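You operate a simulated robot arm through the tools that you are given. There is no shell and no other tool. Be economical: measure what you need, move in short steps, check, and stop when the job is done.

Carry out the task below with a simulated two-armed robot. There is one attempt and no reset: what you move stays moved.

## Task
Pack the milk and cream that expire first into the green cool box.
Fine: shut its lid and the fridge door. Set down upright: what you pick out. Where these are worked on the way, their far stop is far enough and under half their travel is too little: fridge door.

Only the result counts: the job must be done as asked and must still hold three seconds after the hand-in. Knocking over, shifting, dropping, spilling or breaking anything else fails it. A push-on lid holds only when it is set on centred and level and pressed home; a screw cap is set on level and turned clockwise until tight.

## Robot
Two 7-joint arms with two-finger parallel grippers on one trunk, on a base that drives. Base frame: it is fixed to the floor where the robot stands at the start and does not move with it; the origin is under the middle of the robot, x ahead of it, y to its left, z up. Lengths are in m, angles in rad, forces in N, time in s.
The left shoulder is at the start at [0.071, 0.156, 1.005], the right one opposite. Places, roughly: carton [1.5, 0, 1]; fridge door [1.4, 0.2, 0.7]; green lid [1.3, -1, 1.1]; inside of the green cool box [1.2, -0.9, 0.8]. Payload 3.91 kg a hand.
Tool frame (each hand has its own): the origin (TCP) lies between the finger pads and is the grasp point; the fingertips stand 0.03 m ahead of it; z points along the fingers, y is the line along which they close. Largest opening 0.11 m; finger width 0.02, thickness 0.01; the body of the gripper, 0.048 by 0.112 m, starts 0.055 m behind the TCP.
Orientation is told as [roll, pitch, yaw] about the base's x, y, z axes, in that order, counted from this pose: with the fingers straight down and closing along the base's y, the tool's x points along the base's -x, its y along +y and its z along -z.

## Interface
- The arms move only by the tool apply_moves. It takes "left_plan", "right_plan" or both (then of equal length, played together; a hand with none holds still); each is a list of rows, each a list of 7 numbers: the shift along the base's x, y, z in mm, then the turn, a rotation vector about the base's x, y, z in rad, then the closure in counts, from 0 (fully open) to 255 (shut). In form: [[dx, dy, dz, rx, ry, rz, grip], ...]. A call has 1 to 20 rows; each row shifts and turns the commanded pose from where the row before left it. A row lasts 0.2 s, in which the tool goes at most 0.05 m and 0.15 rad; a call with a longer step from one row to the next is refused whole, and so is a gripper value outside its range. A pose out of reach is approached as far as the arm can. The call stops where the force on the tool passes 40 N (or 10 N more than at its start, if that is more) or the arm is blocked; 0.2 s more then pass. Each finger travels about 0.108 m/s and halts on what it meets, pressing with about 43 N; the grip force reading is that of the motor and also rises with nothing between the fingers. The clock runs only during rows and for 0.2 s after the last one: add rows that do not move to give the fingers time. The reply holds the time, the measured pose of the TCP, the force on the tool along the base axes, the opening and the grip force, in the units named above and with some noise, with the torque about the TCP (base axes, N m) and any sound that the robot's microphone picked up, and new pictures: "views" is both (left out), scene, wrist or none (wrist: the cameras of the hands that moved).
- Cameras (640 x 400 px; columns grow to the right, rows downward): "scene" is now at [0.1478, 0.0031, 1.2781]; the picture's right is [0.08, -1.00, -0.00], its down [-0.23, -0.02, -0.97] and it looks along [0.97, 0.08, -0.23] (base axes); focal length 252 px, centre (320, 200). "left" rides on the left gripper at [0.072, -0.017, -0.103] in its tool frame; the picture's right is [0.23, 0.97, 0.00], its down [-0.76, 0.18, -0.62] and it looks along [-0.61, 0.14, 0.78] (tool axes); focal length 222 px, centre (320, 200). "right" rides on the right gripper at [0.072, 0.017, -0.103] in its tool frame; the picture's right is [-0.23, 0.97, 0.00], its down [-0.76, -0.18, -0.62] and it looks along [-0.61, -0.14, 0.78] (tool axes); focal length 222 px, centre (320, 200). There is no depth. A picture from a camera that has moved, and an enlarged one, comes with that camera's place and axes in the base frame and with its lens. The place of the scene camera against the robot may be out by one fixed shift of up to 0.018 m in any direction.
- move_column(by): slides the trunk up (or, below 0, down) by that many m; the arms and the scene camera ride with it, the base frame stays. It gives what a move gives, with no picture.
- steer(legs): drives the robot by 1 to 6 legs, each [ahead, left, turn to the left] in m, m and rad, along the robot's own axes; the way and the turn of a leg run together, so that a leg with both is an arc; at most 1.5 m and 3.142 rad a leg. The arms and the cameras ride along, it lands a little off, and it stops where it bumps. It gives what a move gives, and a new picture of the scene camera.
- pan_tilt(pan, tilt): turns the head with the scene camera to pan (to the left, within 1.501 rad either way) and tilt (down, from -0.506 to 1.204), counted from straight ahead of the robot. It gives what a move gives, and a new picture of the scene camera.
- close_up(camera, box): a new picture of the part [left, top, right, bottom] of that camera's present view, enlarged. No time passes.
- job_done(): hands the job in; it is judged then, once.

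Go step by step. Nothing tells you exact positions but the pictures and the camera data: compare them with the known pose of the tool, close in by small moves and look again before you grip or let go. The budget is 120 turns and 260 pictures, counting those below and the enlarged ones. Unless the task says otherwise, let go and move clear before handing in, and close with one line.

The tools are called after "Call:" as a command line: name --argument value ..., lists and objects as JSON in quotes. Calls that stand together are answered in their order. apply_moves: Moves the arms, as the interface text tells. Its arguments: {"type":"object","properties":{"left_plan":{"type":"array","items":{"type":"array","items":{"type":"number"}}},"right_plan":{"type":"array","items":{"type":"array","items":{"type":"number"}}},"views":{"type":"string","enum":["both","scene","wrist","none"]}},"required":[]} The other tools are called the same way: move_column (by) slides the trunk up or down; steer (legs) drives the base; pan_tilt (pan, tilt) turns the head that bears the scene camera; close_up (camera, box) takes an enlarged picture of a part of a camera's view; job_done () hands the job in.

At the start:

```text
time_s: 0.0
left_ee_pos: [0.7349, 0.3405, 1.0708]
left_ee_rot: [0.001, 0.0, 0.0]
left_force: [-1.6, -0.1, 0.2]
left_torque: [0.02, 0.01, -0.03]
left_finger_gap: 0.1101
left_finger_force: 0.1
right_ee_pos: [0.7683, -0.3899, 1.0836]
right_ee_rot: [0.0, -0.001, 0.0]
right_force: [-0.2, 0.0, -0.5]
right_torque: [-0.02, -0.02, 0.04]
right_finger_gap: 0.1101
right_finger_force: 0.1
trunk travel left (down, up): [-0.45, 0.49]
robot x, y, heading: [0.0014, -0.0019, -0.001]
head pan, tilt: [0.082, 0.232]
```

scene: 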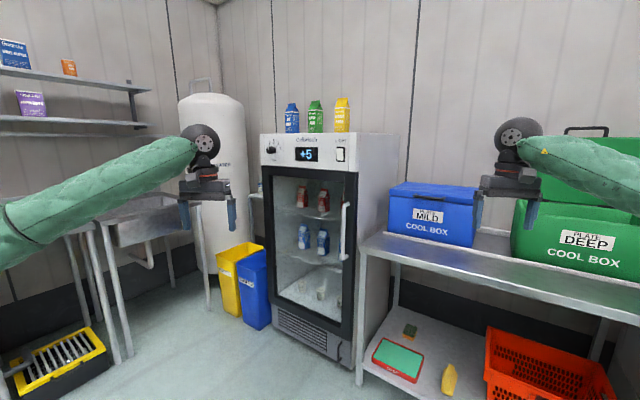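
right: 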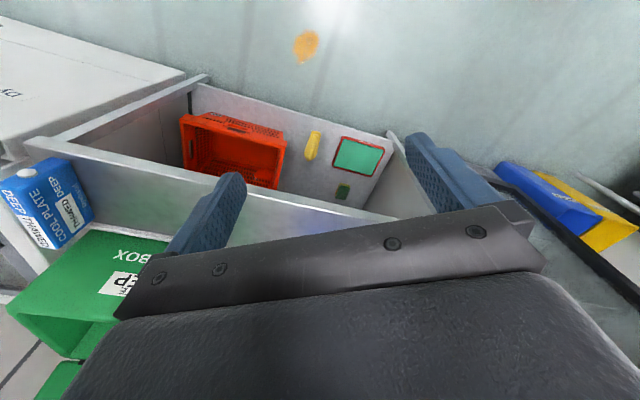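
left: 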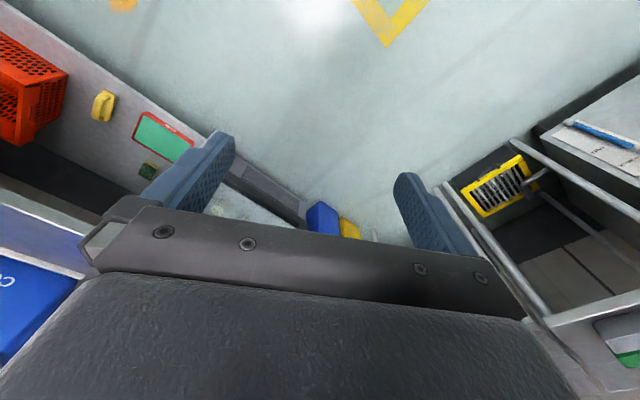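

I see a glass-door fridge ahead with cartons inside and cartons on top, and the green cool box on the bench to the right. I look closer at both first.

Call:
close_up --camera "scene" --box '[250, 90, 410, 190]'

Call:
close_up --camera "scene" --box '[260, 170, 370, 350]'

Call:
pan_tilt --pan -0.6 --tilt 0.25

```text
4.00 times, centred on (330, 140) of scene
camera zoom: at [0.1478, 0.0031, 1.2781], right [0.08, -1.0, 0.0], down [-0.23, -0.02, -0.97], along [0.97, 0.08, -0.23], focal length 1010 px, centre (280, 440)
```

zoom: 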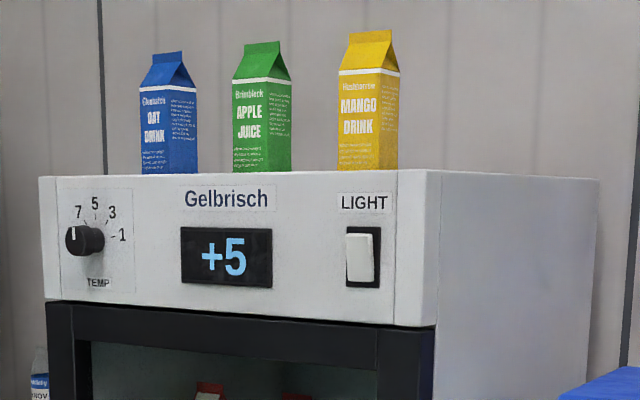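

```text
2.22 times, centred on (315, 260) of scene
camera zoom: at [0.1478, 0.0031, 1.2781], right [0.08, -1.0, 0.0], down [-0.23, -0.02, -0.97], along [0.97, 0.08, -0.23], focal length 561 px, centre (331, 67)
```

zoom: 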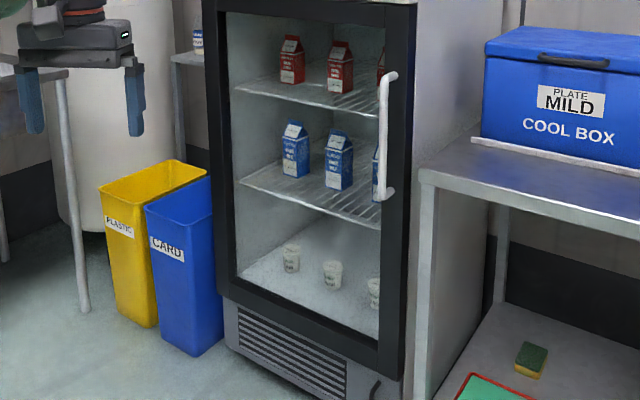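

```text
time_s: 1.1
left_ee_pos: [0.734, 0.3412, 1.0705]
left_ee_rot: [0.0, 0.0, 0.0]
left_force: [0.0, -0.6, 0.3]
left_torque: [-0.03, 0.0, 0.01]
left_finger_gap: 0.1101
left_finger_force: 0.0
right_ee_pos: [0.7689, -0.3893, 1.0831]
right_ee_rot: [0.001, 0.002, 0.001]
right_force: [0.4, -0.4, -0.5]
right_torque: [0.02, 0.01, 0.03]
right_finger_gap: 0.1102
right_finger_force: 0.1
trunk travel left (down, up): [-0.45, 0.49]
robot x, y, heading: [-0.0009, 0.0018, -0.003]
head pan, tilt: [-0.6, 0.25]
camera scene: at [0.1318, -0.0573, 1.2764], right [-0.56, -0.83, 0.0], down [-0.2, 0.14, -0.97], along [0.8, -0.55, -0.25], focal length 252 px, centre (320, 200)
```

scene: 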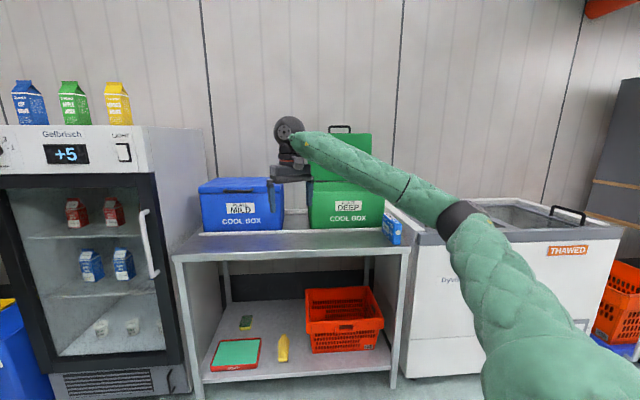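

Call:
close_up --camera "scene" --box '[60, 190, 140, 240]'

Call:
close_up --camera "scene" --box '[190, 120, 430, 270]'

Call:
close_up --camera "right" --box '[0, 140, 160, 260]'

```text
8.00 times, centred on (100, 215) of scene
camera zoom: at [0.1318, -0.0573, 1.2764], right [-0.56, -0.83, 0.0], down [-0.2, 0.14, -0.97], along [0.8, -0.55, -0.25], focal length 2020 px, centre (2080, 80)
```

zoom: 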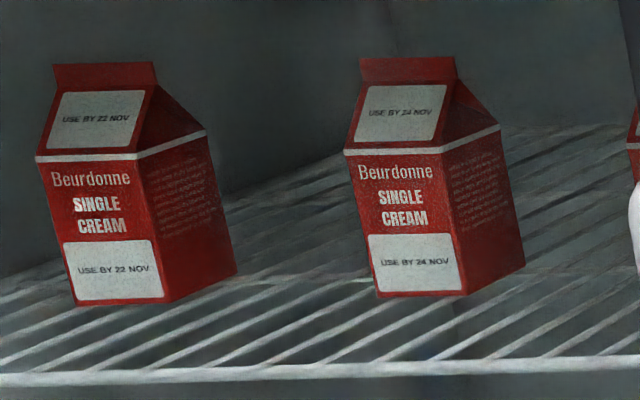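

```text
2.67 times, centred on (310, 195) of scene
camera zoom: at [0.1318, -0.0573, 1.2764], right [-0.56, -0.83, 0.0], down [-0.2, 0.14, -0.97], along [0.8, -0.55, -0.25], focal length 673 px, centre (347, 213)
```

zoom: 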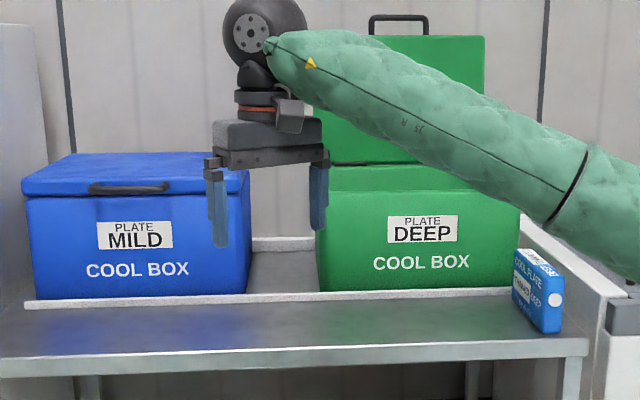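

```text
3.33 times, centred on (80, 200) of right
camera zoom: at [0.6964, -0.3726, 1.1863], right [0.23, 0.97, 0.0], down [0.76, -0.18, 0.62], along [0.61, -0.14, -0.78], focal length 740 px, centre (1120, 200)
```

zoom: 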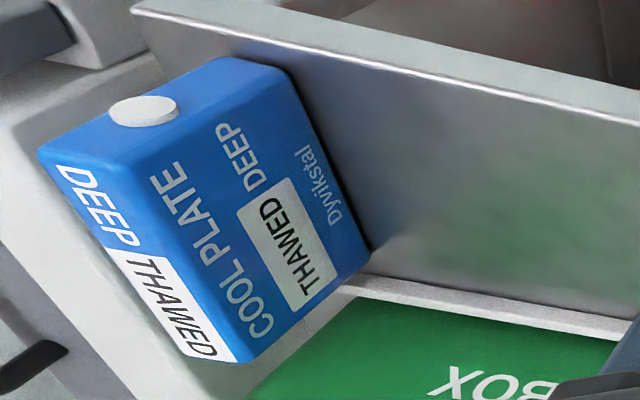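

Call:
close_up --camera "scene" --box '[70, 240, 150, 290]'

Call:
pan_tilt --pan 0.0 --tilt 0.4

```text
8.00 times, centred on (110, 265) of scene
camera zoom: at [0.1318, -0.0573, 1.2764], right [-0.56, -0.83, 0.0], down [-0.2, 0.14, -0.97], along [0.8, -0.55, -0.25], focal length 2020 px, centre (2000, -320)
```

zoom: 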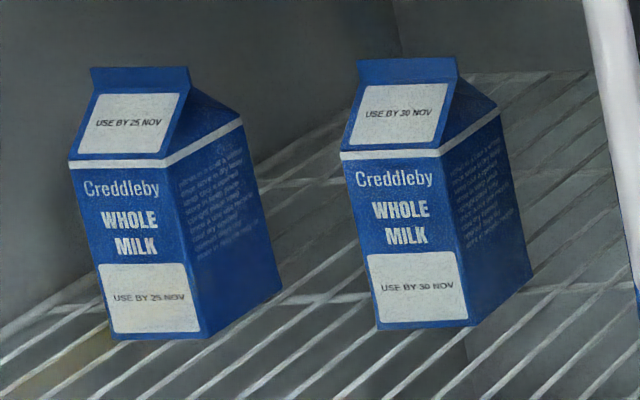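

```text
time_s: 2.1
left_ee_pos: [0.7333, 0.3422, 1.0715]
left_ee_rot: [0.0, 0.0, 0.003]
left_force: [-1.0, 0.1, -0.2]
left_torque: [0.0, 0.0, -0.01]
left_finger_gap: 0.1102
left_finger_force: 0.0
right_ee_pos: [0.769, -0.3897, 1.0832]
right_ee_rot: [-0.001, 0.001, 0.001]
right_force: [0.3, 0.3, 0.6]
right_torque: [-0.03, -0.02, -0.02]
right_finger_gap: 0.1099
right_finger_force: 0.1
trunk travel left (down, up): [-0.45, 0.49]
robot x, y, heading: [0.003, -0.0001, -0.007]
head pan, tilt: [0.0, 0.4]
camera scene: at [0.1474, -0.0047, 1.2625], right [0.0, -1.0, 0.0], down [-0.39, 0.0, -0.92], along [0.92, 0.0, -0.39], focal length 252 px, centre (320, 200)
```

scene: 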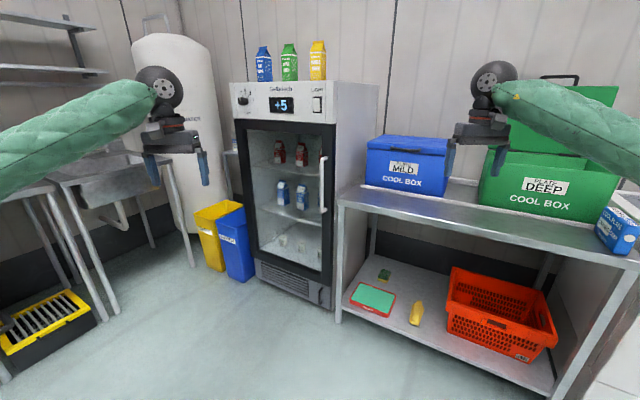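

Call:
close_up --camera "scene" --box '[225, 70, 385, 170]'

Call:
close_up --camera "scene" --box '[225, 170, 425, 320]'

```text
4.00 times, centred on (305, 120) of scene
camera zoom: at [0.1474, -0.0047, 1.2625], right [0.0, -1.0, 0.0], down [-0.39, 0.0, -0.92], along [0.92, 0.0, -0.39], focal length 1010 px, centre (380, 520)
```

zoom: 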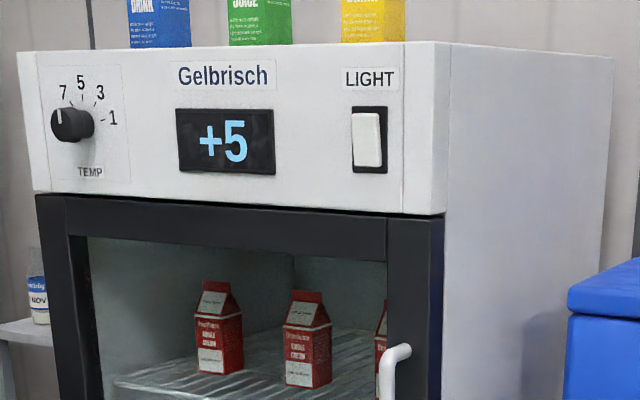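

```text
2.67 times, centred on (325, 245) of scene
camera zoom: at [0.1474, -0.0047, 1.2625], right [0.0, -1.0, 0.0], down [-0.39, 0.0, -0.92], along [0.92, 0.0, -0.39], focal length 673 px, centre (307, 80)
```

zoom: 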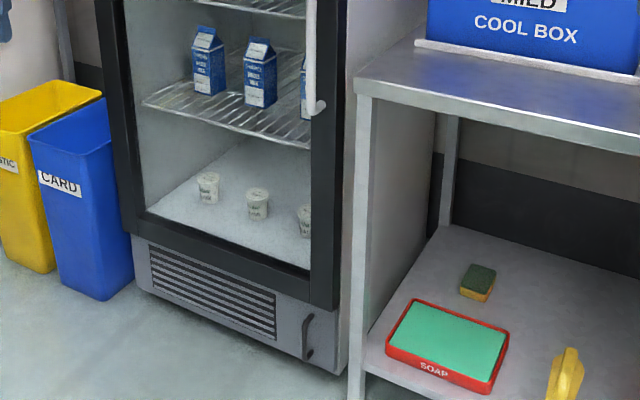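

The fridge, bench and boxes are all turned about -0.47 rad from my axes. I turn to face the fridge squarely and move in front of it.

Call:
steer --legs '[[0, 0, -0.467], [0.2, 0.5, 0]]'

```text
time_s: 6.5
left_ee_pos: [1.2135, 0.3176, 1.0695]
left_ee_rot: [0.0, 0.001, -0.477]
left_force: [-0.3, 0.6, -0.3]
left_torque: [0.0, 0.02, 0.02]
left_finger_gap: 0.1101
left_finger_force: 0.0
right_ee_pos: [0.9087, -0.3481, 1.0828]
right_ee_rot: [-0.001, 0.002, -0.478]
right_force: [-0.5, 0.0, 0.9]
right_torque: [0.01, 0.03, -0.01]
right_finger_gap: 0.1099
right_finger_force: 0.0
trunk travel left (down, up): [-0.45, 0.49]
robot x, y, heading: [0.4007, 0.3483, -0.479]
head pan, tilt: [0.0, 0.4]
camera scene: at [0.5358, 0.2805, 1.2624], right [-0.46, -0.89, 0.0], down [-0.35, 0.18, -0.92], along [0.82, -0.42, -0.39], focal length 252 px, centre (320, 200)
```

scene: 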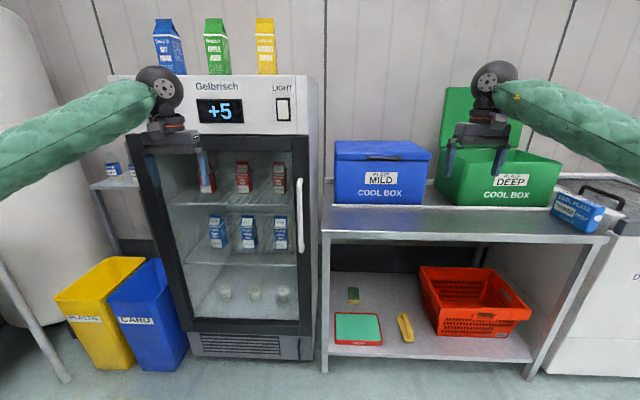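

Call:
close_up --camera "scene" --box '[190, 150, 310, 225]'

Call:
close_up --camera "scene" --box '[200, 205, 300, 260]'

Call:
close_up --camera "scene" --box '[90, 150, 150, 195]'

```text
5.33 times, centred on (250, 188) of scene
camera zoom: at [0.5358, 0.2805, 1.2624], right [-0.46, -0.89, 0.0], down [-0.35, 0.18, -0.92], along [0.82, -0.42, -0.39], focal length 1347 px, centre (693, 267)
```

zoom: 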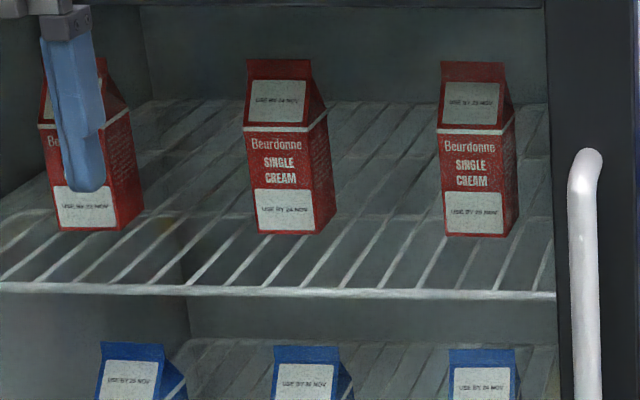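

```text
6.40 times, centred on (250, 232) of scene
camera zoom: at [0.5358, 0.2805, 1.2624], right [-0.46, -0.89, 0.0], down [-0.35, 0.18, -0.92], along [0.82, -0.42, -0.39], focal length 1616 px, centre (768, -8)
```

zoom: 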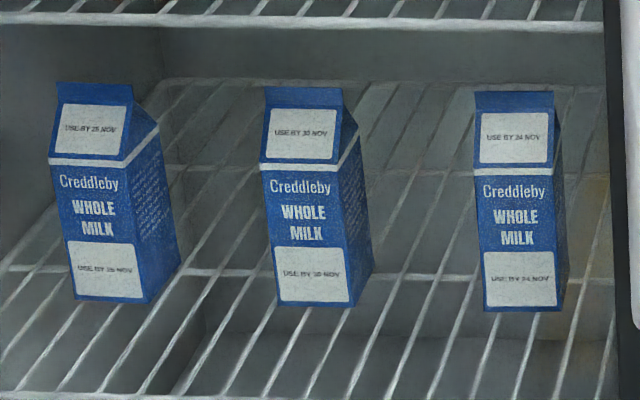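

```text
8.89 times, centred on (120, 172) of scene
camera zoom: at [0.5358, 0.2805, 1.2624], right [-0.46, -0.89, 0.0], down [-0.35, 0.18, -0.92], along [0.82, -0.42, -0.39], focal length 2244 px, centre (2098, 444)
```

zoom: 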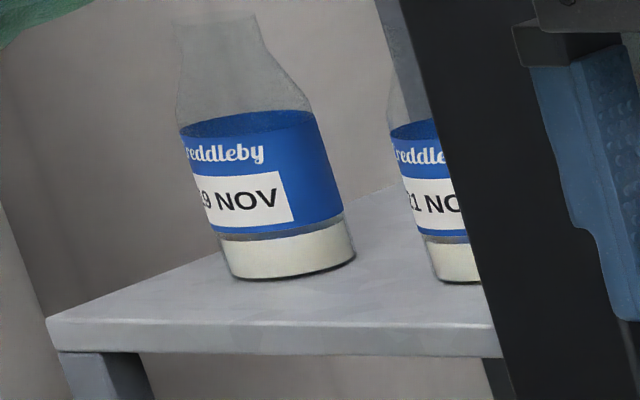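

Call:
close_up --camera "scene" --box '[265, 158, 297, 198]'

Call:
close_up --camera "scene" --box '[230, 158, 262, 198]'

Call:
close_up --camera "scene" --box '[205, 210, 229, 225]'

Call:
steer --legs '[[-0.2, 0.35, 0.3]]'

```text
10.00 times, centred on (281, 178) of scene
camera zoom: at [0.5358, 0.2805, 1.2624], right [-0.46, -0.89, 0.0], down [-0.35, 0.18, -0.92], along [0.82, -0.42, -0.39], focal length 2525 px, centre (710, 420)
```

zoom: 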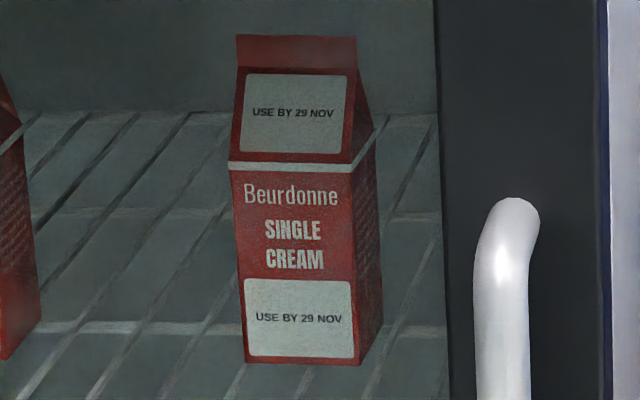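

```text
10.00 times, centred on (246, 178) of scene
camera zoom: at [0.5358, 0.2805, 1.2624], right [-0.46, -0.89, 0.0], down [-0.35, 0.18, -0.92], along [0.82, -0.42, -0.39], focal length 2525 px, centre (1060, 420)
```

zoom: 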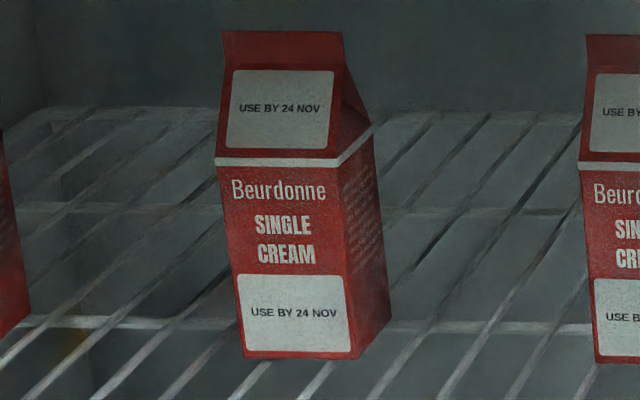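

```text
16.00 times, centred on (217, 218) of scene
camera zoom: at [0.5358, 0.2805, 1.2624], right [-0.46, -0.89, 0.0], down [-0.35, 0.18, -0.92], along [0.82, -0.42, -0.39], focal length 4040 px, centre (1968, -80)
```

zoom: 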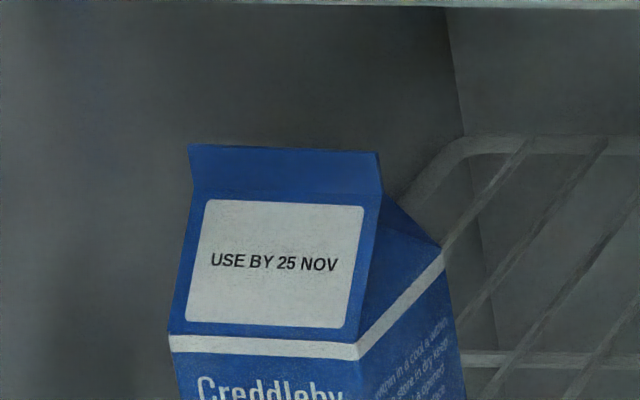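

```text
time_s: 9.0
left_ee_pos: [1.1127, 0.9529, 1.0699]
left_ee_rot: [-0.002, 0.0, -0.184]
left_force: [-0.2, 0.4, -0.6]
left_torque: [0.0, 0.01, -0.05]
left_finger_gap: 0.1101
left_finger_force: 0.0
right_ee_pos: [1.0112, 0.2281, 1.0837]
right_ee_rot: [-0.001, 0.001, -0.185]
right_force: [0.2, 0.4, 0.9]
right_torque: [-0.03, -0.03, -0.02]
right_finger_gap: 0.1102
right_finger_force: 0.0
trunk travel left (down, up): [-0.45, 0.49]
robot x, y, heading: [0.3295, 0.7541, -0.183]
head pan, tilt: [0.0, 0.4]
camera scene: at [0.4731, 0.7216, 1.2625], right [-0.18, -0.98, 0.0], down [-0.38, 0.07, -0.92], along [0.91, -0.17, -0.39], focal length 252 px, centre (320, 200)
```

scene: 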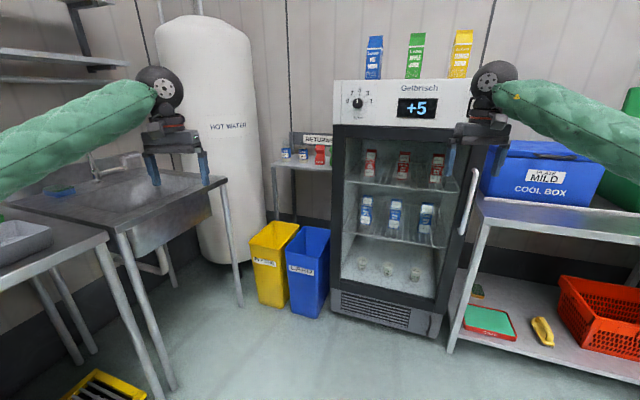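

Call:
close_up --camera "scene" --box '[265, 125, 345, 175]'

Call:
close_up --camera "scene" --box '[340, 135, 460, 300]'

```text
8.00 times, centred on (305, 150) of scene
camera zoom: at [0.4731, 0.7216, 1.2625], right [-0.18, -0.98, 0.0], down [-0.38, 0.07, -0.92], along [0.91, -0.17, -0.39], focal length 2020 px, centre (440, 600)
```

zoom: 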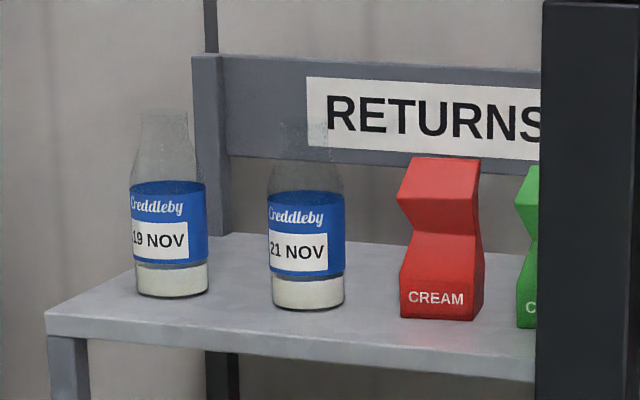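

```text
2.42 times, centred on (400, 218) of scene
camera zoom: at [0.4731, 0.7216, 1.2625], right [-0.18, -0.98, 0.0], down [-0.38, 0.07, -0.92], along [0.91, -0.17, -0.39], focal length 612 px, centre (126, 158)
```

zoom: 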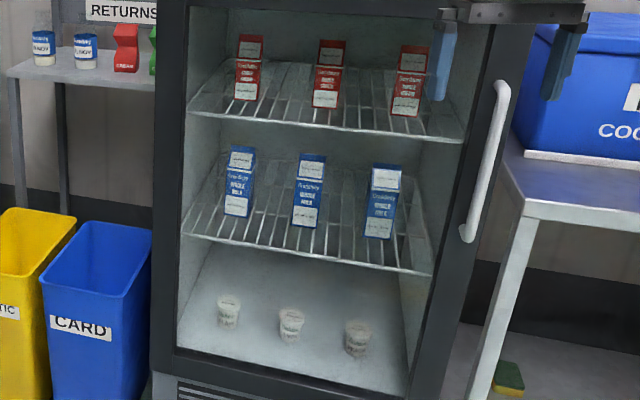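

Call:
close_up --camera "scene" --box '[412, 200, 440, 236]'

Call:
close_up --camera "scene" --box '[358, 145, 386, 180]'

Call:
steer --legs '[[0.0, -0.2, -0.3]]'

```text
11.11 times, centred on (426, 218) of scene
camera zoom: at [0.4731, 0.7216, 1.2625], right [-0.18, -0.98, 0.0], down [-0.38, 0.07, -0.92], along [0.91, -0.17, -0.39], focal length 2805 px, centre (-858, 0)
```

zoom: 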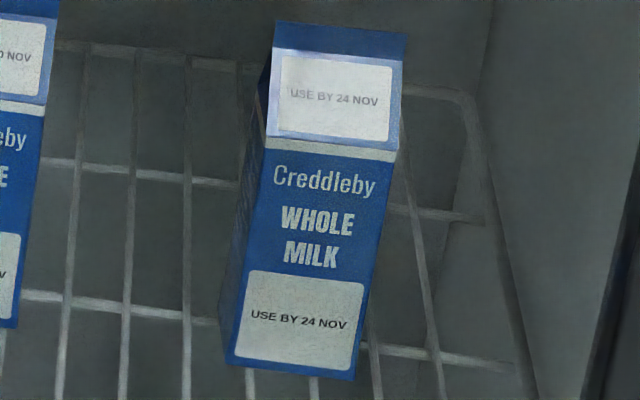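

```text
11.43 times, centred on (372, 162) of scene
camera zoom: at [0.4731, 0.7216, 1.2625], right [-0.18, -0.98, 0.0], down [-0.38, 0.07, -0.92], along [0.91, -0.17, -0.39], focal length 2886 px, centre (-274, 629)
```

zoom: 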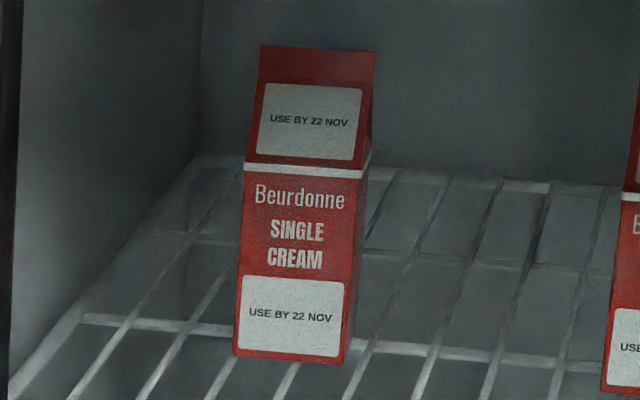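

```text
time_s: 10.6
left_ee_pos: [1.069, 0.5178, 1.0713]
left_ee_rot: [0.002, 0.0, -0.492]
left_force: [-0.2, -0.5, 0.4]
left_torque: [0.01, -0.04, 0.0]
left_finger_gap: 0.1099
left_finger_force: 0.0
right_ee_pos: [0.7553, -0.1433, 1.0832]
right_ee_rot: [0.001, 0.002, -0.494]
right_force: [0.6, -0.9, 0.0]
right_torque: [0.02, -0.01, -0.01]
right_finger_gap: 0.1102
right_finger_force: 0.2
trunk travel left (down, up): [-0.45, 0.49]
robot x, y, heading: [0.2652, 0.5651, -0.492]
head pan, tilt: [0.0, 0.4]
camera scene: at [0.3923, 0.4911, 1.2624], right [-0.47, -0.88, 0.0], down [-0.34, 0.19, -0.92], along [0.81, -0.43, -0.39], focal length 252 px, centre (320, 200)
```

scene: 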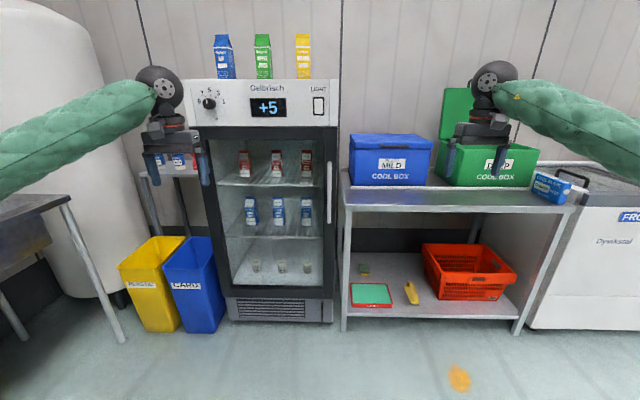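

Targets: the left cream (22 NOV) and the right milk (24 NOV); the bottles on the returns shelf stay put. I turn the left hand to point forward and bring it in line with the handle, which I place near (1.27, -0.03, 0.72 to 1.0).

Call:
apply_moves --left_plan '[[-15.1, -18.7, -19.5, -0.0673, -0.1261, 0, 0], [-15.1, -18.7, -19.5, -0.0673, -0.1261, 0, 0], [-15.1, -18.7, -19.5, -0.0673, -0.1261, 0, 0], [-15.1, -18.7, -19.5, -0.0673, -0.1261, 0, 0], [-15.1, -18.7, -19.5, -0.0673, -0.1261, 0, 0], [-15.1, -18.7, -19.5, -0.0673, -0.1261, 0, 0], [-15.1, -18.7, -19.5, -0.0673, -0.1261, 0, 0], [-15.1, -18.7, -19.5, -0.0673, -0.1261, 0, 0], [-15.1, -18.7, -19.5, -0.0673, -0.1261, 0, 0], [-15.1, -18.7, -19.5, -0.0673, -0.1261, 0, 0], [-15.1, -18.7, -19.5, -0.0673, -0.1261, 0, 0], [0, 0, 0, 0, 0, 0, 0]]'

```text
time_s: 13.2
left_ee_pos: [0.9047, 0.316, 0.8559]
left_ee_rot: [2.772, -1.569, 3.02]
left_force: [0.1, 0.8, 0.5]
left_torque: [-0.01, -0.02, -0.02]
left_finger_gap: 0.11
left_finger_force: 0.0
right_ee_pos: [0.7555, -0.141, 1.0832]
right_ee_rot: [0.0, 0.0, -0.493]
right_force: [0.2, -0.5, 0.3]
right_torque: [0.01, 0.02, -0.04]
right_finger_gap: 0.1099
right_finger_force: 0.0
trunk travel left (down, up): [-0.45, 0.49]
robot x, y, heading: [0.2667, 0.5693, -0.493]
head pan, tilt: [0.0, 0.4]
camera scene: at [0.3932, 0.493, 1.2625], right [-0.47, -0.88, 0.0], down [-0.34, 0.18, -0.92], along [0.81, -0.43, -0.39], focal length 252 px, centre (320, 200)
camera left: at [0.8067, 0.3481, 0.782], right [0.46, 0.86, -0.23], down [-0.47, 0.45, 0.76], along [0.76, -0.24, 0.61], focal length 222 px, centre (320, 200)
```

scene: 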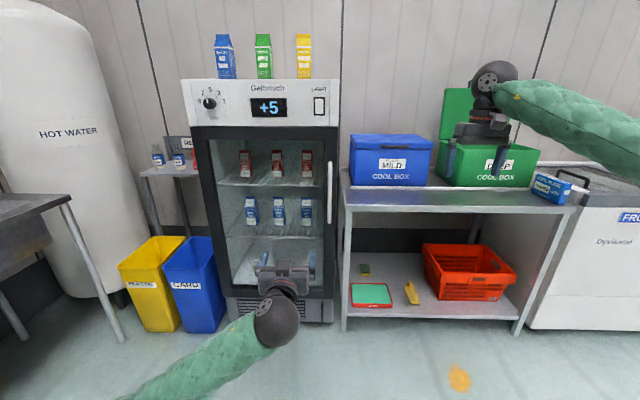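
left: 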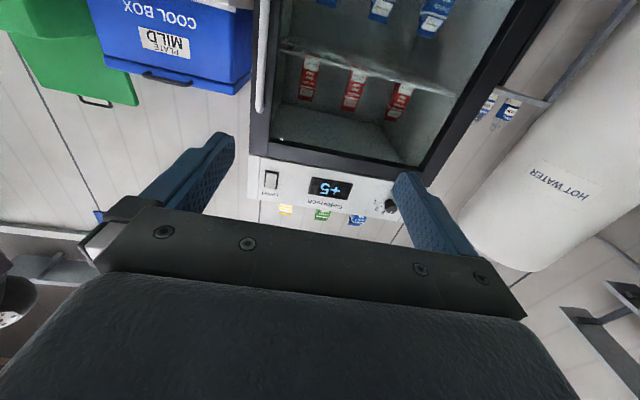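

Call:
steer --legs '[[0.35, -0.129, 0]]'

```text
time_s: 15.6
left_ee_pos: [1.1575, 0.0358, 0.8543]
left_ee_rot: [1.063, -1.57, -1.551]
left_force: [0.2, 0.2, 0.1]
left_torque: [0.01, 0.01, 0.01]
left_finger_gap: 0.11
left_finger_force: 0.1
right_ee_pos: [1.0098, -0.4204, 1.0819]
right_ee_rot: [-0.001, 0.001, -0.49]
right_force: [0.7, -0.3, -0.7]
right_torque: [0.0, 0.05, 0.0]
right_finger_gap: 0.1099
right_finger_force: 0.1
trunk travel left (down, up): [-0.45, 0.49]
robot x, y, heading: [0.5143, 0.2871, -0.49]
head pan, tilt: [0.0, 0.4]
camera scene: at [0.6452, 0.212, 1.2623], right [-0.47, -0.88, 0.0], down [-0.34, 0.18, -0.92], along [0.81, -0.43, -0.39], focal length 252 px, centre (320, 200)
```

scene: 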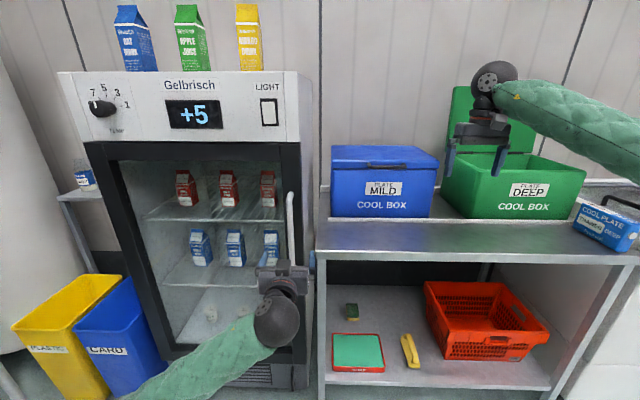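

Call:
close_up --camera "scene" --box '[230, 170, 350, 320]'

Call:
close_up --camera "left" --box '[0, 0, 640, 400]'

```text
2.67 times, centred on (290, 245) of scene
camera zoom: at [0.6452, 0.212, 1.2623], right [-0.47, -0.88, 0.0], down [-0.34, 0.18, -0.92], along [0.81, -0.43, -0.39], focal length 673 px, centre (400, 80)
```

zoom: 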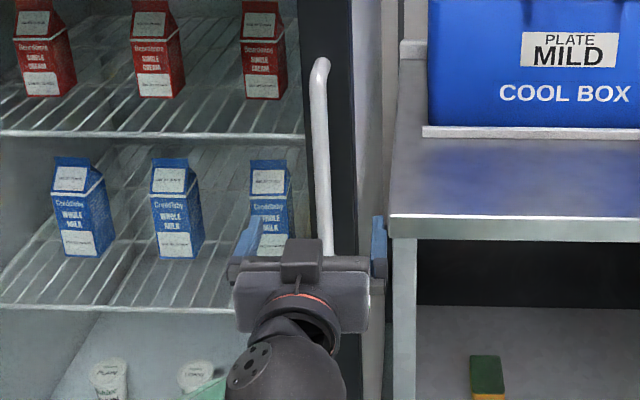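

```text
1.00 times, centred on (320, 200) of left (not enlarged: the box is as wide or as high as the picture)
camera zoom: at [1.0589, 0.0688, 0.7816], right [0.46, 0.86, -0.23], down [-0.47, 0.45, 0.76], along [0.76, -0.24, 0.61], focal length 222 px, centre (320, 200)
```

zoom: 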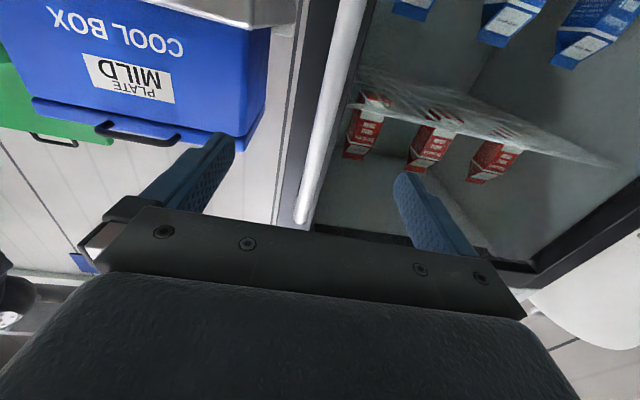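

The handle sits centred between the fingers about 0.125 m ahead. I move in.

Call:
apply_moves --left_plan '[[26.5, -14.1, 0, 0, 0, 0, 0], [26.5, -14.1, 0, 0, 0, 0, 0], [26.5, -14.1, 0, 0, 0, 0, 0], [22, -11.5, 0, 0, 0, 0, 0], [0, 0, 0, 0, 0, 0, 0]]'

```text
time_s: 16.8
left_ee_pos: [1.2593, -0.0169, 0.8566]
left_ee_rot: [2.003, -1.572, -2.488]
left_force: [-0.6, -0.9, 0.0]
left_torque: [0.03, 0.01, -0.01]
left_finger_gap: 0.1099
left_finger_force: 0.0
right_ee_pos: [1.009, -0.421, 1.0839]
right_ee_rot: [0.002, 0.002, -0.49]
right_force: [0.5, -0.3, 0.0]
right_torque: [0.01, 0.02, -0.01]
right_finger_gap: 0.11
right_finger_force: 0.0
trunk travel left (down, up): [-0.45, 0.49]
robot x, y, heading: [0.5154, 0.2887, -0.485]
head pan, tilt: [0.0, 0.4]
camera scene: at [0.6446, 0.2128, 1.2625], right [-0.47, -0.88, 0.0], down [-0.34, 0.18, -0.92], along [0.81, -0.43, -0.39], focal length 252 px, centre (320, 200)
camera left: at [1.1609, 0.0158, 0.7827], right [0.46, 0.86, -0.23], down [-0.47, 0.45, 0.76], along [0.76, -0.24, 0.61], focal length 222 px, centre (320, 200)
```

scene: 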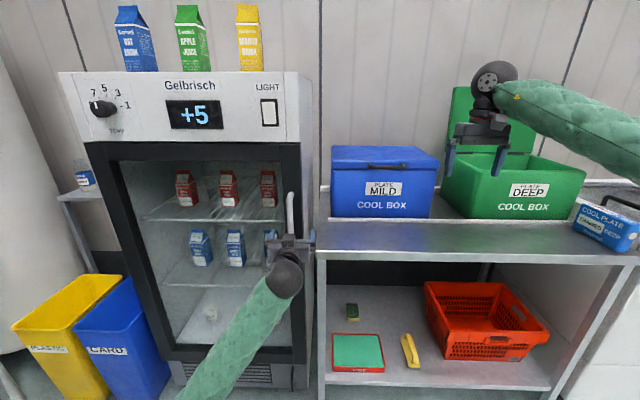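
left: 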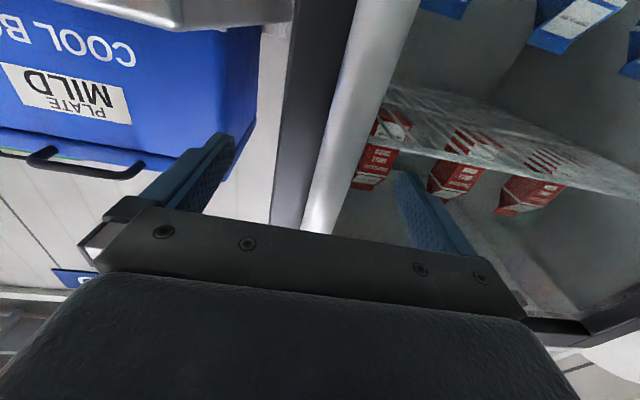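

Call:
apply_moves --left_plan '[[0, 0, 0, 0, 0, 0, 200], [0, 0, 0, 0, 0, 0, 255], [0, 0, 0, 0, 0, 0, 255], [0, 0, 0, 0, 0, 0, 255], [0, 0, 0, 0, 0, 0, 255]]' --views "wrist"

```text
time_s: 18.0
left_ee_pos: [1.2568, -0.019, 0.8564]
left_ee_rot: [1.779, -1.57, -2.268]
left_force: [-8.4, -14.7, 0.5]
left_torque: [-0.98, 0.45, -0.97]
left_finger_gap: 0.0547
left_finger_force: 44.7
right_ee_pos: [1.0089, -0.4213, 1.0822]
right_ee_rot: [0.0, 0.003, -0.488]
right_force: [0.8, 0.5, -0.1]
right_torque: [0.04, -0.03, 0.01]
right_finger_gap: 0.1101
right_finger_force: 0.0
trunk travel left (down, up): [-0.45, 0.49]
robot x, y, heading: [0.5151, 0.2879, -0.487]
head pan, tilt: [0.0, 0.4]
camera left: at [1.1599, 0.0144, 0.7827], right [0.46, 0.86, -0.23], down [-0.47, 0.45, 0.76], along [0.76, -0.24, 0.61], focal length 222 px, centre (320, 200)
```

left: 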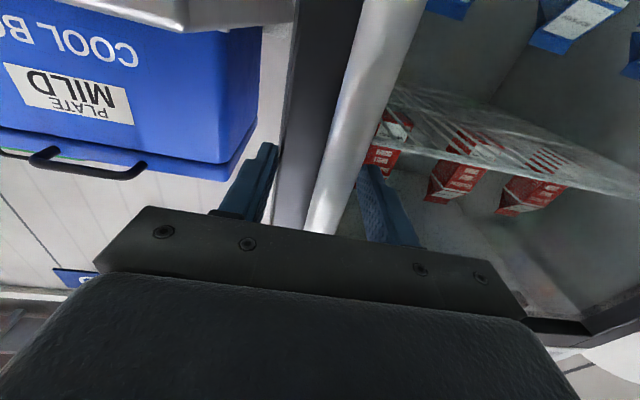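

A finger caught the door's edge beside the handle. I open, back off, narrow the opening and go in again.

Call:
apply_moves --left_plan '[[0, 0, 0, 0, 0, 0, 60], [0, 0, 0, 0, 0, 0, 0], [0, 0, 0, 0, 0, 0, 0], [-20, 10.5, 0, 0, 0, 0, 0], [-20, 10.5, 0, 0, 0, 0, 100], [3.5, 6.5, 0, 0, 0, 0, 139], [0, 0, 0, 0, 0, 0, 139], [0, 0, 0, 0, 0, 0, 139]]'

```text
time_s: 19.8
left_ee_pos: [1.2228, 0.0094, 0.8566]
left_ee_rot: [2.207, -1.57, -2.694]
left_force: [0.2, -0.5, 0.0]
left_torque: [0.0, -0.03, -0.01]
left_finger_gap: 0.0499
left_finger_force: 0.1
right_ee_pos: [1.0106, -0.4209, 1.0832]
right_ee_rot: [0.0, 0.001, -0.491]
right_force: [-0.1, 0.0, 0.0]
right_torque: [0.02, 0.0, 0.0]
right_finger_gap: 0.1097
right_finger_force: 0.1
trunk travel left (down, up): [-0.45, 0.49]
robot x, y, heading: [0.5142, 0.2846, -0.486]
head pan, tilt: [0.0, 0.4]
camera scene: at [0.6446, 0.2127, 1.2624], right [-0.47, -0.88, 0.0], down [-0.34, 0.18, -0.92], along [0.81, -0.43, -0.39], focal length 252 px, centre (320, 200)
camera left: at [1.1241, 0.0435, 0.7822], right [0.46, 0.86, -0.23], down [-0.47, 0.45, 0.76], along [0.76, -0.24, 0.61], focal length 222 px, centre (320, 200)
```

scene: 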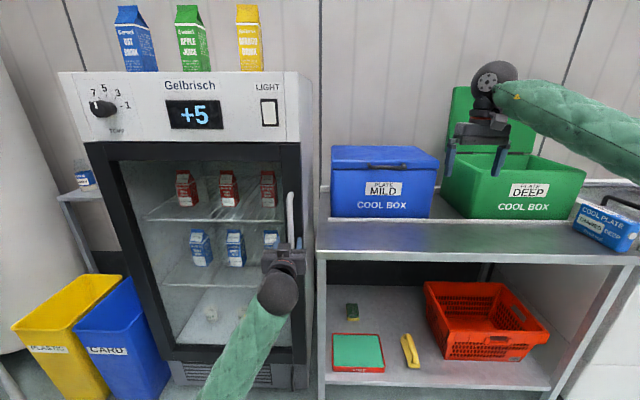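
left: 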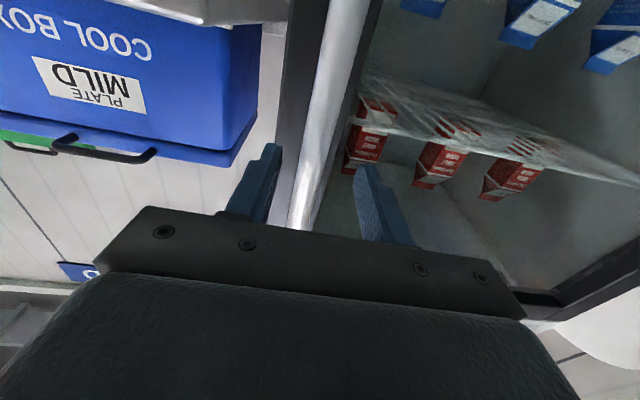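

Call:
apply_moves --left_plan '[[12, -9, 0, 0, 0, 0, 139], [13, -7, 0, 0, 0, 0, 139], [10, -5.3, 0, 0, 0, 0, 139], [0, 0, 0, 0, 0, 0, 139]]' --views "wrist"

```text
time_s: 20.8
left_ee_pos: [1.2573, -0.011, 0.8559]
left_ee_rot: [1.592, -1.569, -2.08]
left_force: [0.0, -0.3, -0.6]
left_torque: [0.0, 0.0, -0.01]
left_finger_gap: 0.0501
left_finger_force: 0.0
right_ee_pos: [1.0104, -0.4204, 1.0827]
right_ee_rot: [0.003, 0.002, -0.491]
right_force: [-0.4, 0.8, 0.1]
right_torque: [0.02, -0.02, 0.0]
right_finger_gap: 0.11
right_finger_force: 0.0
trunk travel left (down, up): [-0.45, 0.49]
robot x, y, heading: [0.515, 0.2851, -0.489]
head pan, tilt: [0.0, 0.4]
camera left: at [1.1583, 0.0223, 0.7829], right [0.46, 0.86, -0.23], down [-0.47, 0.45, 0.76], along [0.76, -0.24, 0.61], focal length 222 px, centre (320, 200)
```

left: 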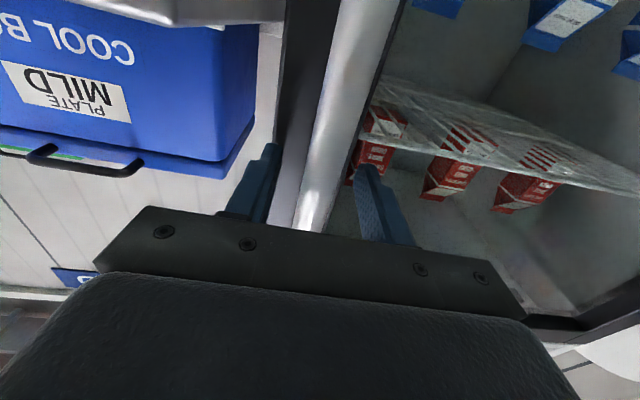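

Call:
apply_moves --left_plan '[[5, -2.7, 0, 0, 0, 0, 139], [0, 0, 0, 0, 0, 0, 255], [0, 0, 0, 0, 0, 0, 255], [0, 0, 0, 0, 0, 0, 255]]' --views "wrist"

```text
time_s: 21.4
left_ee_pos: [1.2579, -0.0139, 0.8566]
left_ee_rot: [-1.747, -1.568, 1.253]
left_force: [-11.7, 23.9, -0.2]
left_torque: [0.15, 0.41, -3.22]
left_finger_gap: 0.0178
left_finger_force: 38.2
right_ee_pos: [1.0079, -0.4196, 1.085]
right_ee_rot: [0.001, 0.001, -0.491]
right_force: [-0.4, -0.3, 0.4]
right_torque: [0.02, -0.03, -0.05]
right_finger_gap: 0.1101
right_finger_force: 0.1
trunk travel left (down, up): [-0.45, 0.49]
robot x, y, heading: [0.5154, 0.2881, -0.49]
head pan, tilt: [0.0, 0.4]
stopped in row 2 (left hand): the force on the tool passed its limit at 47 N (the readings are from after the stop); the commanded pose is now the measured one
camera left: at [1.1593, 0.0192, 0.7829], right [0.46, 0.86, -0.23], down [-0.46, 0.45, 0.76], along [0.76, -0.24, 0.61], focal length 222 px, centre (320, 200)
```

left: 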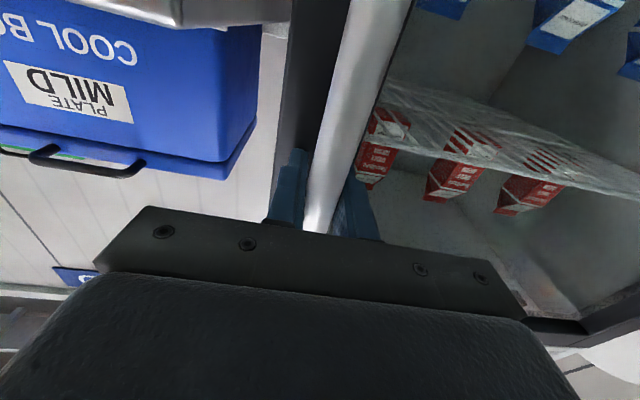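

Call:
apply_moves --left_plan '[[0, 0, 0, 0, 0, 0, 255], [-11.5, 8.3, 0, 0, 0, -0.026, 255], [-11.5, 8.3, 0, 0, 0, -0.026, 255], [-22.1, 17.8, 0, 0, 0, -0.052, 255], [-21.1, 19.0, 0, 0, 0, -0.052, 255]]'

```text
time_s: 22.6
left_ee_pos: [1.1975, 0.0332, 0.8561]
left_ee_rot: [-3.107, -1.568, 2.47]
left_force: [6.2, 6.5, 12.6]
left_torque: [0.55, 0.77, 0.1]
left_finger_gap: 0.0178
left_finger_force: 44.8
right_ee_pos: [1.0086, -0.4202, 1.0821]
right_ee_rot: [0.002, 0.001, -0.491]
right_force: [-0.3, -0.2, 0.0]
right_torque: [0.0, 0.02, 0.0]
right_finger_gap: 0.11
right_finger_force: 0.1
trunk travel left (down, up): [-0.45, 0.49]
robot x, y, heading: [0.5179, 0.2908, -0.494]
head pan, tilt: [0.0, 0.4]
stopped in row 5 (left hand): the force on the tool passed its limit at 42 N (the readings are from after the stop); the commanded pose is now the measured one
camera scene: at [0.6441, 0.2126, 1.2621], right [-0.47, -0.88, 0.0], down [-0.34, 0.18, -0.92], along [0.81, -0.43, -0.39], focal length 252 px, centre (320, 200)
camera left: at [1.106, 0.0804, 0.7825], right [0.58, 0.78, -0.23], down [-0.4, 0.51, 0.76], along [0.71, -0.35, 0.61], focal length 222 px, centre (320, 200)
```

scene: 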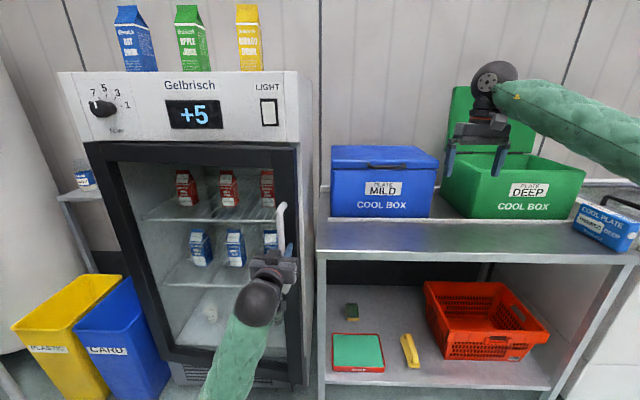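
left: 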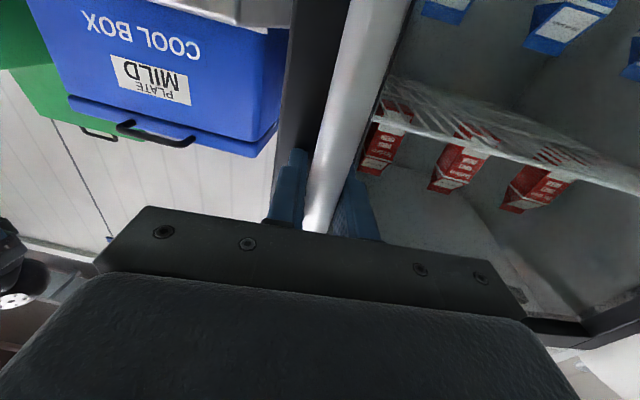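

Call:
apply_moves --left_plan '[[-14.1, 13.4, 0, 0, 0, -0.035, 255], [-13.6, 14.0, 0, 0, 0, -0.035, 255], [-13.2, 14.4, 0, 0, 0, -0.035, 255], [-12.6, 14.8, 0, 0, 0, -0.035, 255], [-12.1, 15.3, 0, 0, 0, -0.035, 255], [-11.6, 15.7, 0, 0, 0, -0.035, 255], [-11, 16.1, 0, 0, 0, -0.035, 255], [-10.5, 16.5, 0, 0, 0, -0.035, 255]]' --views "scene"

```text
time_s: 24.2
left_ee_pos: [1.116, 0.1275, 0.8543]
left_ee_rot: [-3.072, -1.558, 2.171]
left_force: [-9.7, -6.6, 16.1]
left_torque: [-0.43, -0.28, -0.07]
left_finger_gap: 0.0179
left_finger_force: 44.9
left hand out of reach, approached as far as the arm can: row 7, 8
right_ee_pos: [1.0069, -0.4217, 1.0822]
right_ee_rot: [0.003, 0.0, -0.493]
right_force: [0.2, -0.1, -0.3]
right_torque: [0.01, 0.01, 0.03]
right_finger_gap: 0.1099
right_finger_force: 0.1
trunk travel left (down, up): [-0.45, 0.49]
robot x, y, heading: [0.5123, 0.2854, -0.491]
head pan, tilt: [0.0, 0.4]
stopped in row 8 (left hand): the force on the tool passed its limit at 44 N (the readings are from after the stop); the commanded pose is now the measured one
camera scene: at [0.643, 0.2123, 1.2624], right [-0.47, -0.88, 0.0], down [-0.34, 0.18, -0.92], along [0.81, -0.43, -0.39], focal length 252 px, centre (320, 200)
```

scene: 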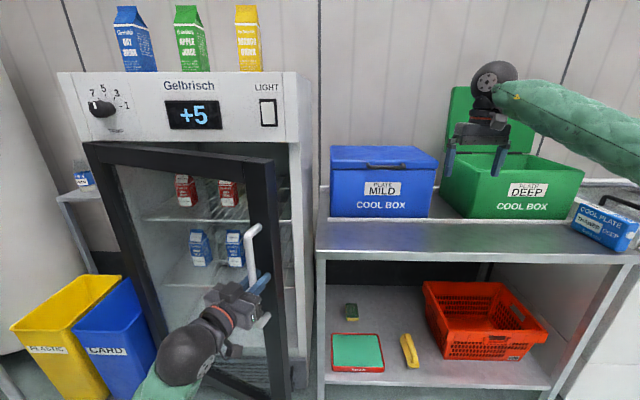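

The door is about 25° open. I let go, back off, and bring the closed left hand around to the inside of the door's free edge.

Call:
apply_moves --left_plan '[[0, 0, 0, 0, 0, 0, 0], [0, 0, 0, 0, 0, 0, 0], [0, 0, 0, 0, 0, 0, 0], [-16.7, 21, 0, 0, 0, 0, 0], [-16.7, 21, 0, 0, 0, 0, 0], [-16.7, 21, 0, 0, 0, 0, 100], [-30.4, -26.8, 0, 0, 0, 0.08, 255], [-30.4, -26.8, 0, 0, 0, 0.08, 255], [-30.4, -26.8, 0, 0, 0, 0.08, 255], [-30.4, -26.8, 0, 0, 0, 0.08, 255], [-30.4, -26.8, 0, 0, 0, 0.08, 255], [0, 0, 0, 0, 0, 0, 255]]'

```text
time_s: 25.9
left_ee_pos: [1.109, 0.1327, 0.8137]
left_ee_rot: [2.918, -1.558, 2.583]
left_force: [44.3, 30.5, 9.5]
left_torque: [0.13, 0.01, 0.18]
left_finger_gap: 0.0177
left_finger_force: 43.5
left hand out of reach, approached as far as the arm can: row 4, 5, 6, 7, 8
right_ee_pos: [1.0138, -0.4161, 1.0835]
right_ee_rot: [-0.006, 0.002, -0.486]
right_force: [0.0, -0.4, 0.1]
right_torque: [-0.06, 0.03, 0.04]
right_finger_gap: 0.1101
right_finger_force: 0.0
trunk travel left (down, up): [-0.45, 0.49]
robot x, y, heading: [0.5164, 0.2834, -0.488]
head pan, tilt: [0.0, 0.4]
stopped in row 8 (left hand): the force on the tool passed its limit at 68 N (the readings are from after the stop); the commanded pose is now the measured one
camera scene: at [0.6484, 0.2169, 1.2625], right [-0.47, -0.88, 0.0], down [-0.35, 0.18, -0.92], along [0.81, -0.43, -0.39], focal length 252 px, centre (320, 200)
camera left: at [1.0257, 0.1926, 0.7397], right [0.69, 0.69, -0.22], down [-0.33, 0.57, 0.75], along [0.65, -0.45, 0.62], focal length 222 px, centre (320, 200)
```

scene: 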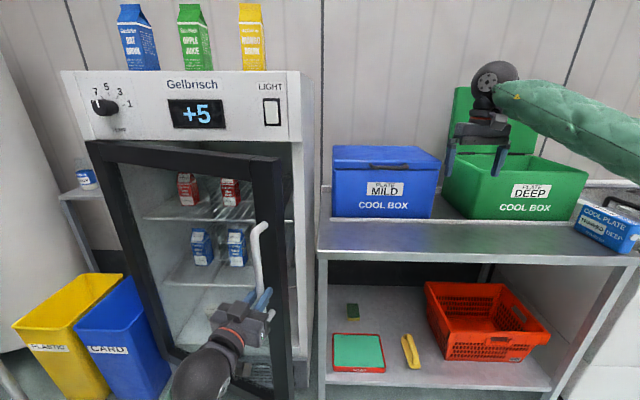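
left: 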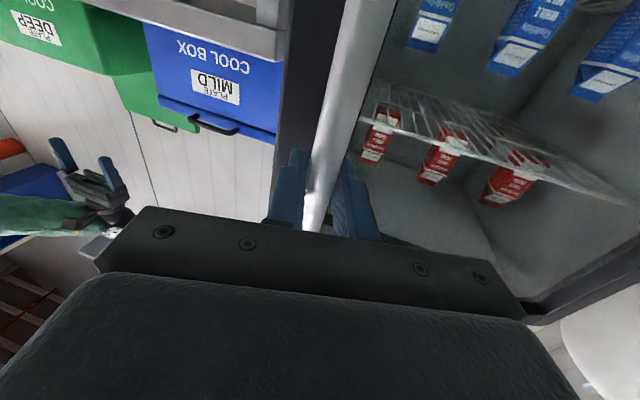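

Call:
apply_moves --left_plan '[[0, 0, 0, 0, 0, 0, 0], [0, 0, 0, 0, 0, 0, 0], [0, 0, 0, 0, 0, 0, 0], [0, 0, 0, 0, 0, 0, 0], [0, 0, 0, 0, 0, 0, 0]]' --views "wrist"

```text
time_s: 27.1
left_ee_pos: [1.1034, 0.1273, 0.8149]
left_ee_rot: [2.93, -1.555, 2.562]
left_force: [-0.2, -1.0, 0.7]
left_torque: [0.0, 0.04, 0.01]
left_finger_gap: 0.1098
left_finger_force: 0.1
right_ee_pos: [1.0076, -0.4213, 1.0833]
right_ee_rot: [0.0, 0.002, -0.492]
right_force: [0.1, -0.3, -0.3]
right_torque: [0.0, -0.01, 0.02]
right_finger_gap: 0.1099
right_finger_force: 0.0
trunk travel left (down, up): [-0.45, 0.49]
robot x, y, heading: [0.5121, 0.2855, -0.492]
head pan, tilt: [0.0, 0.4]
camera left: at [1.0202, 0.1871, 0.7402], right [0.69, 0.68, -0.22], down [-0.32, 0.57, 0.75], along [0.64, -0.45, 0.62], focal length 222 px, centre (320, 200)
```

left: 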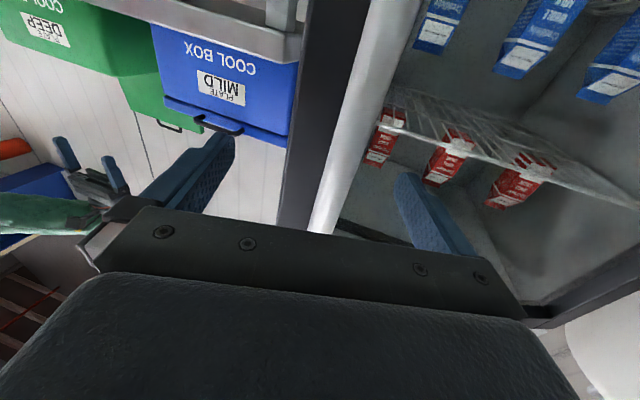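

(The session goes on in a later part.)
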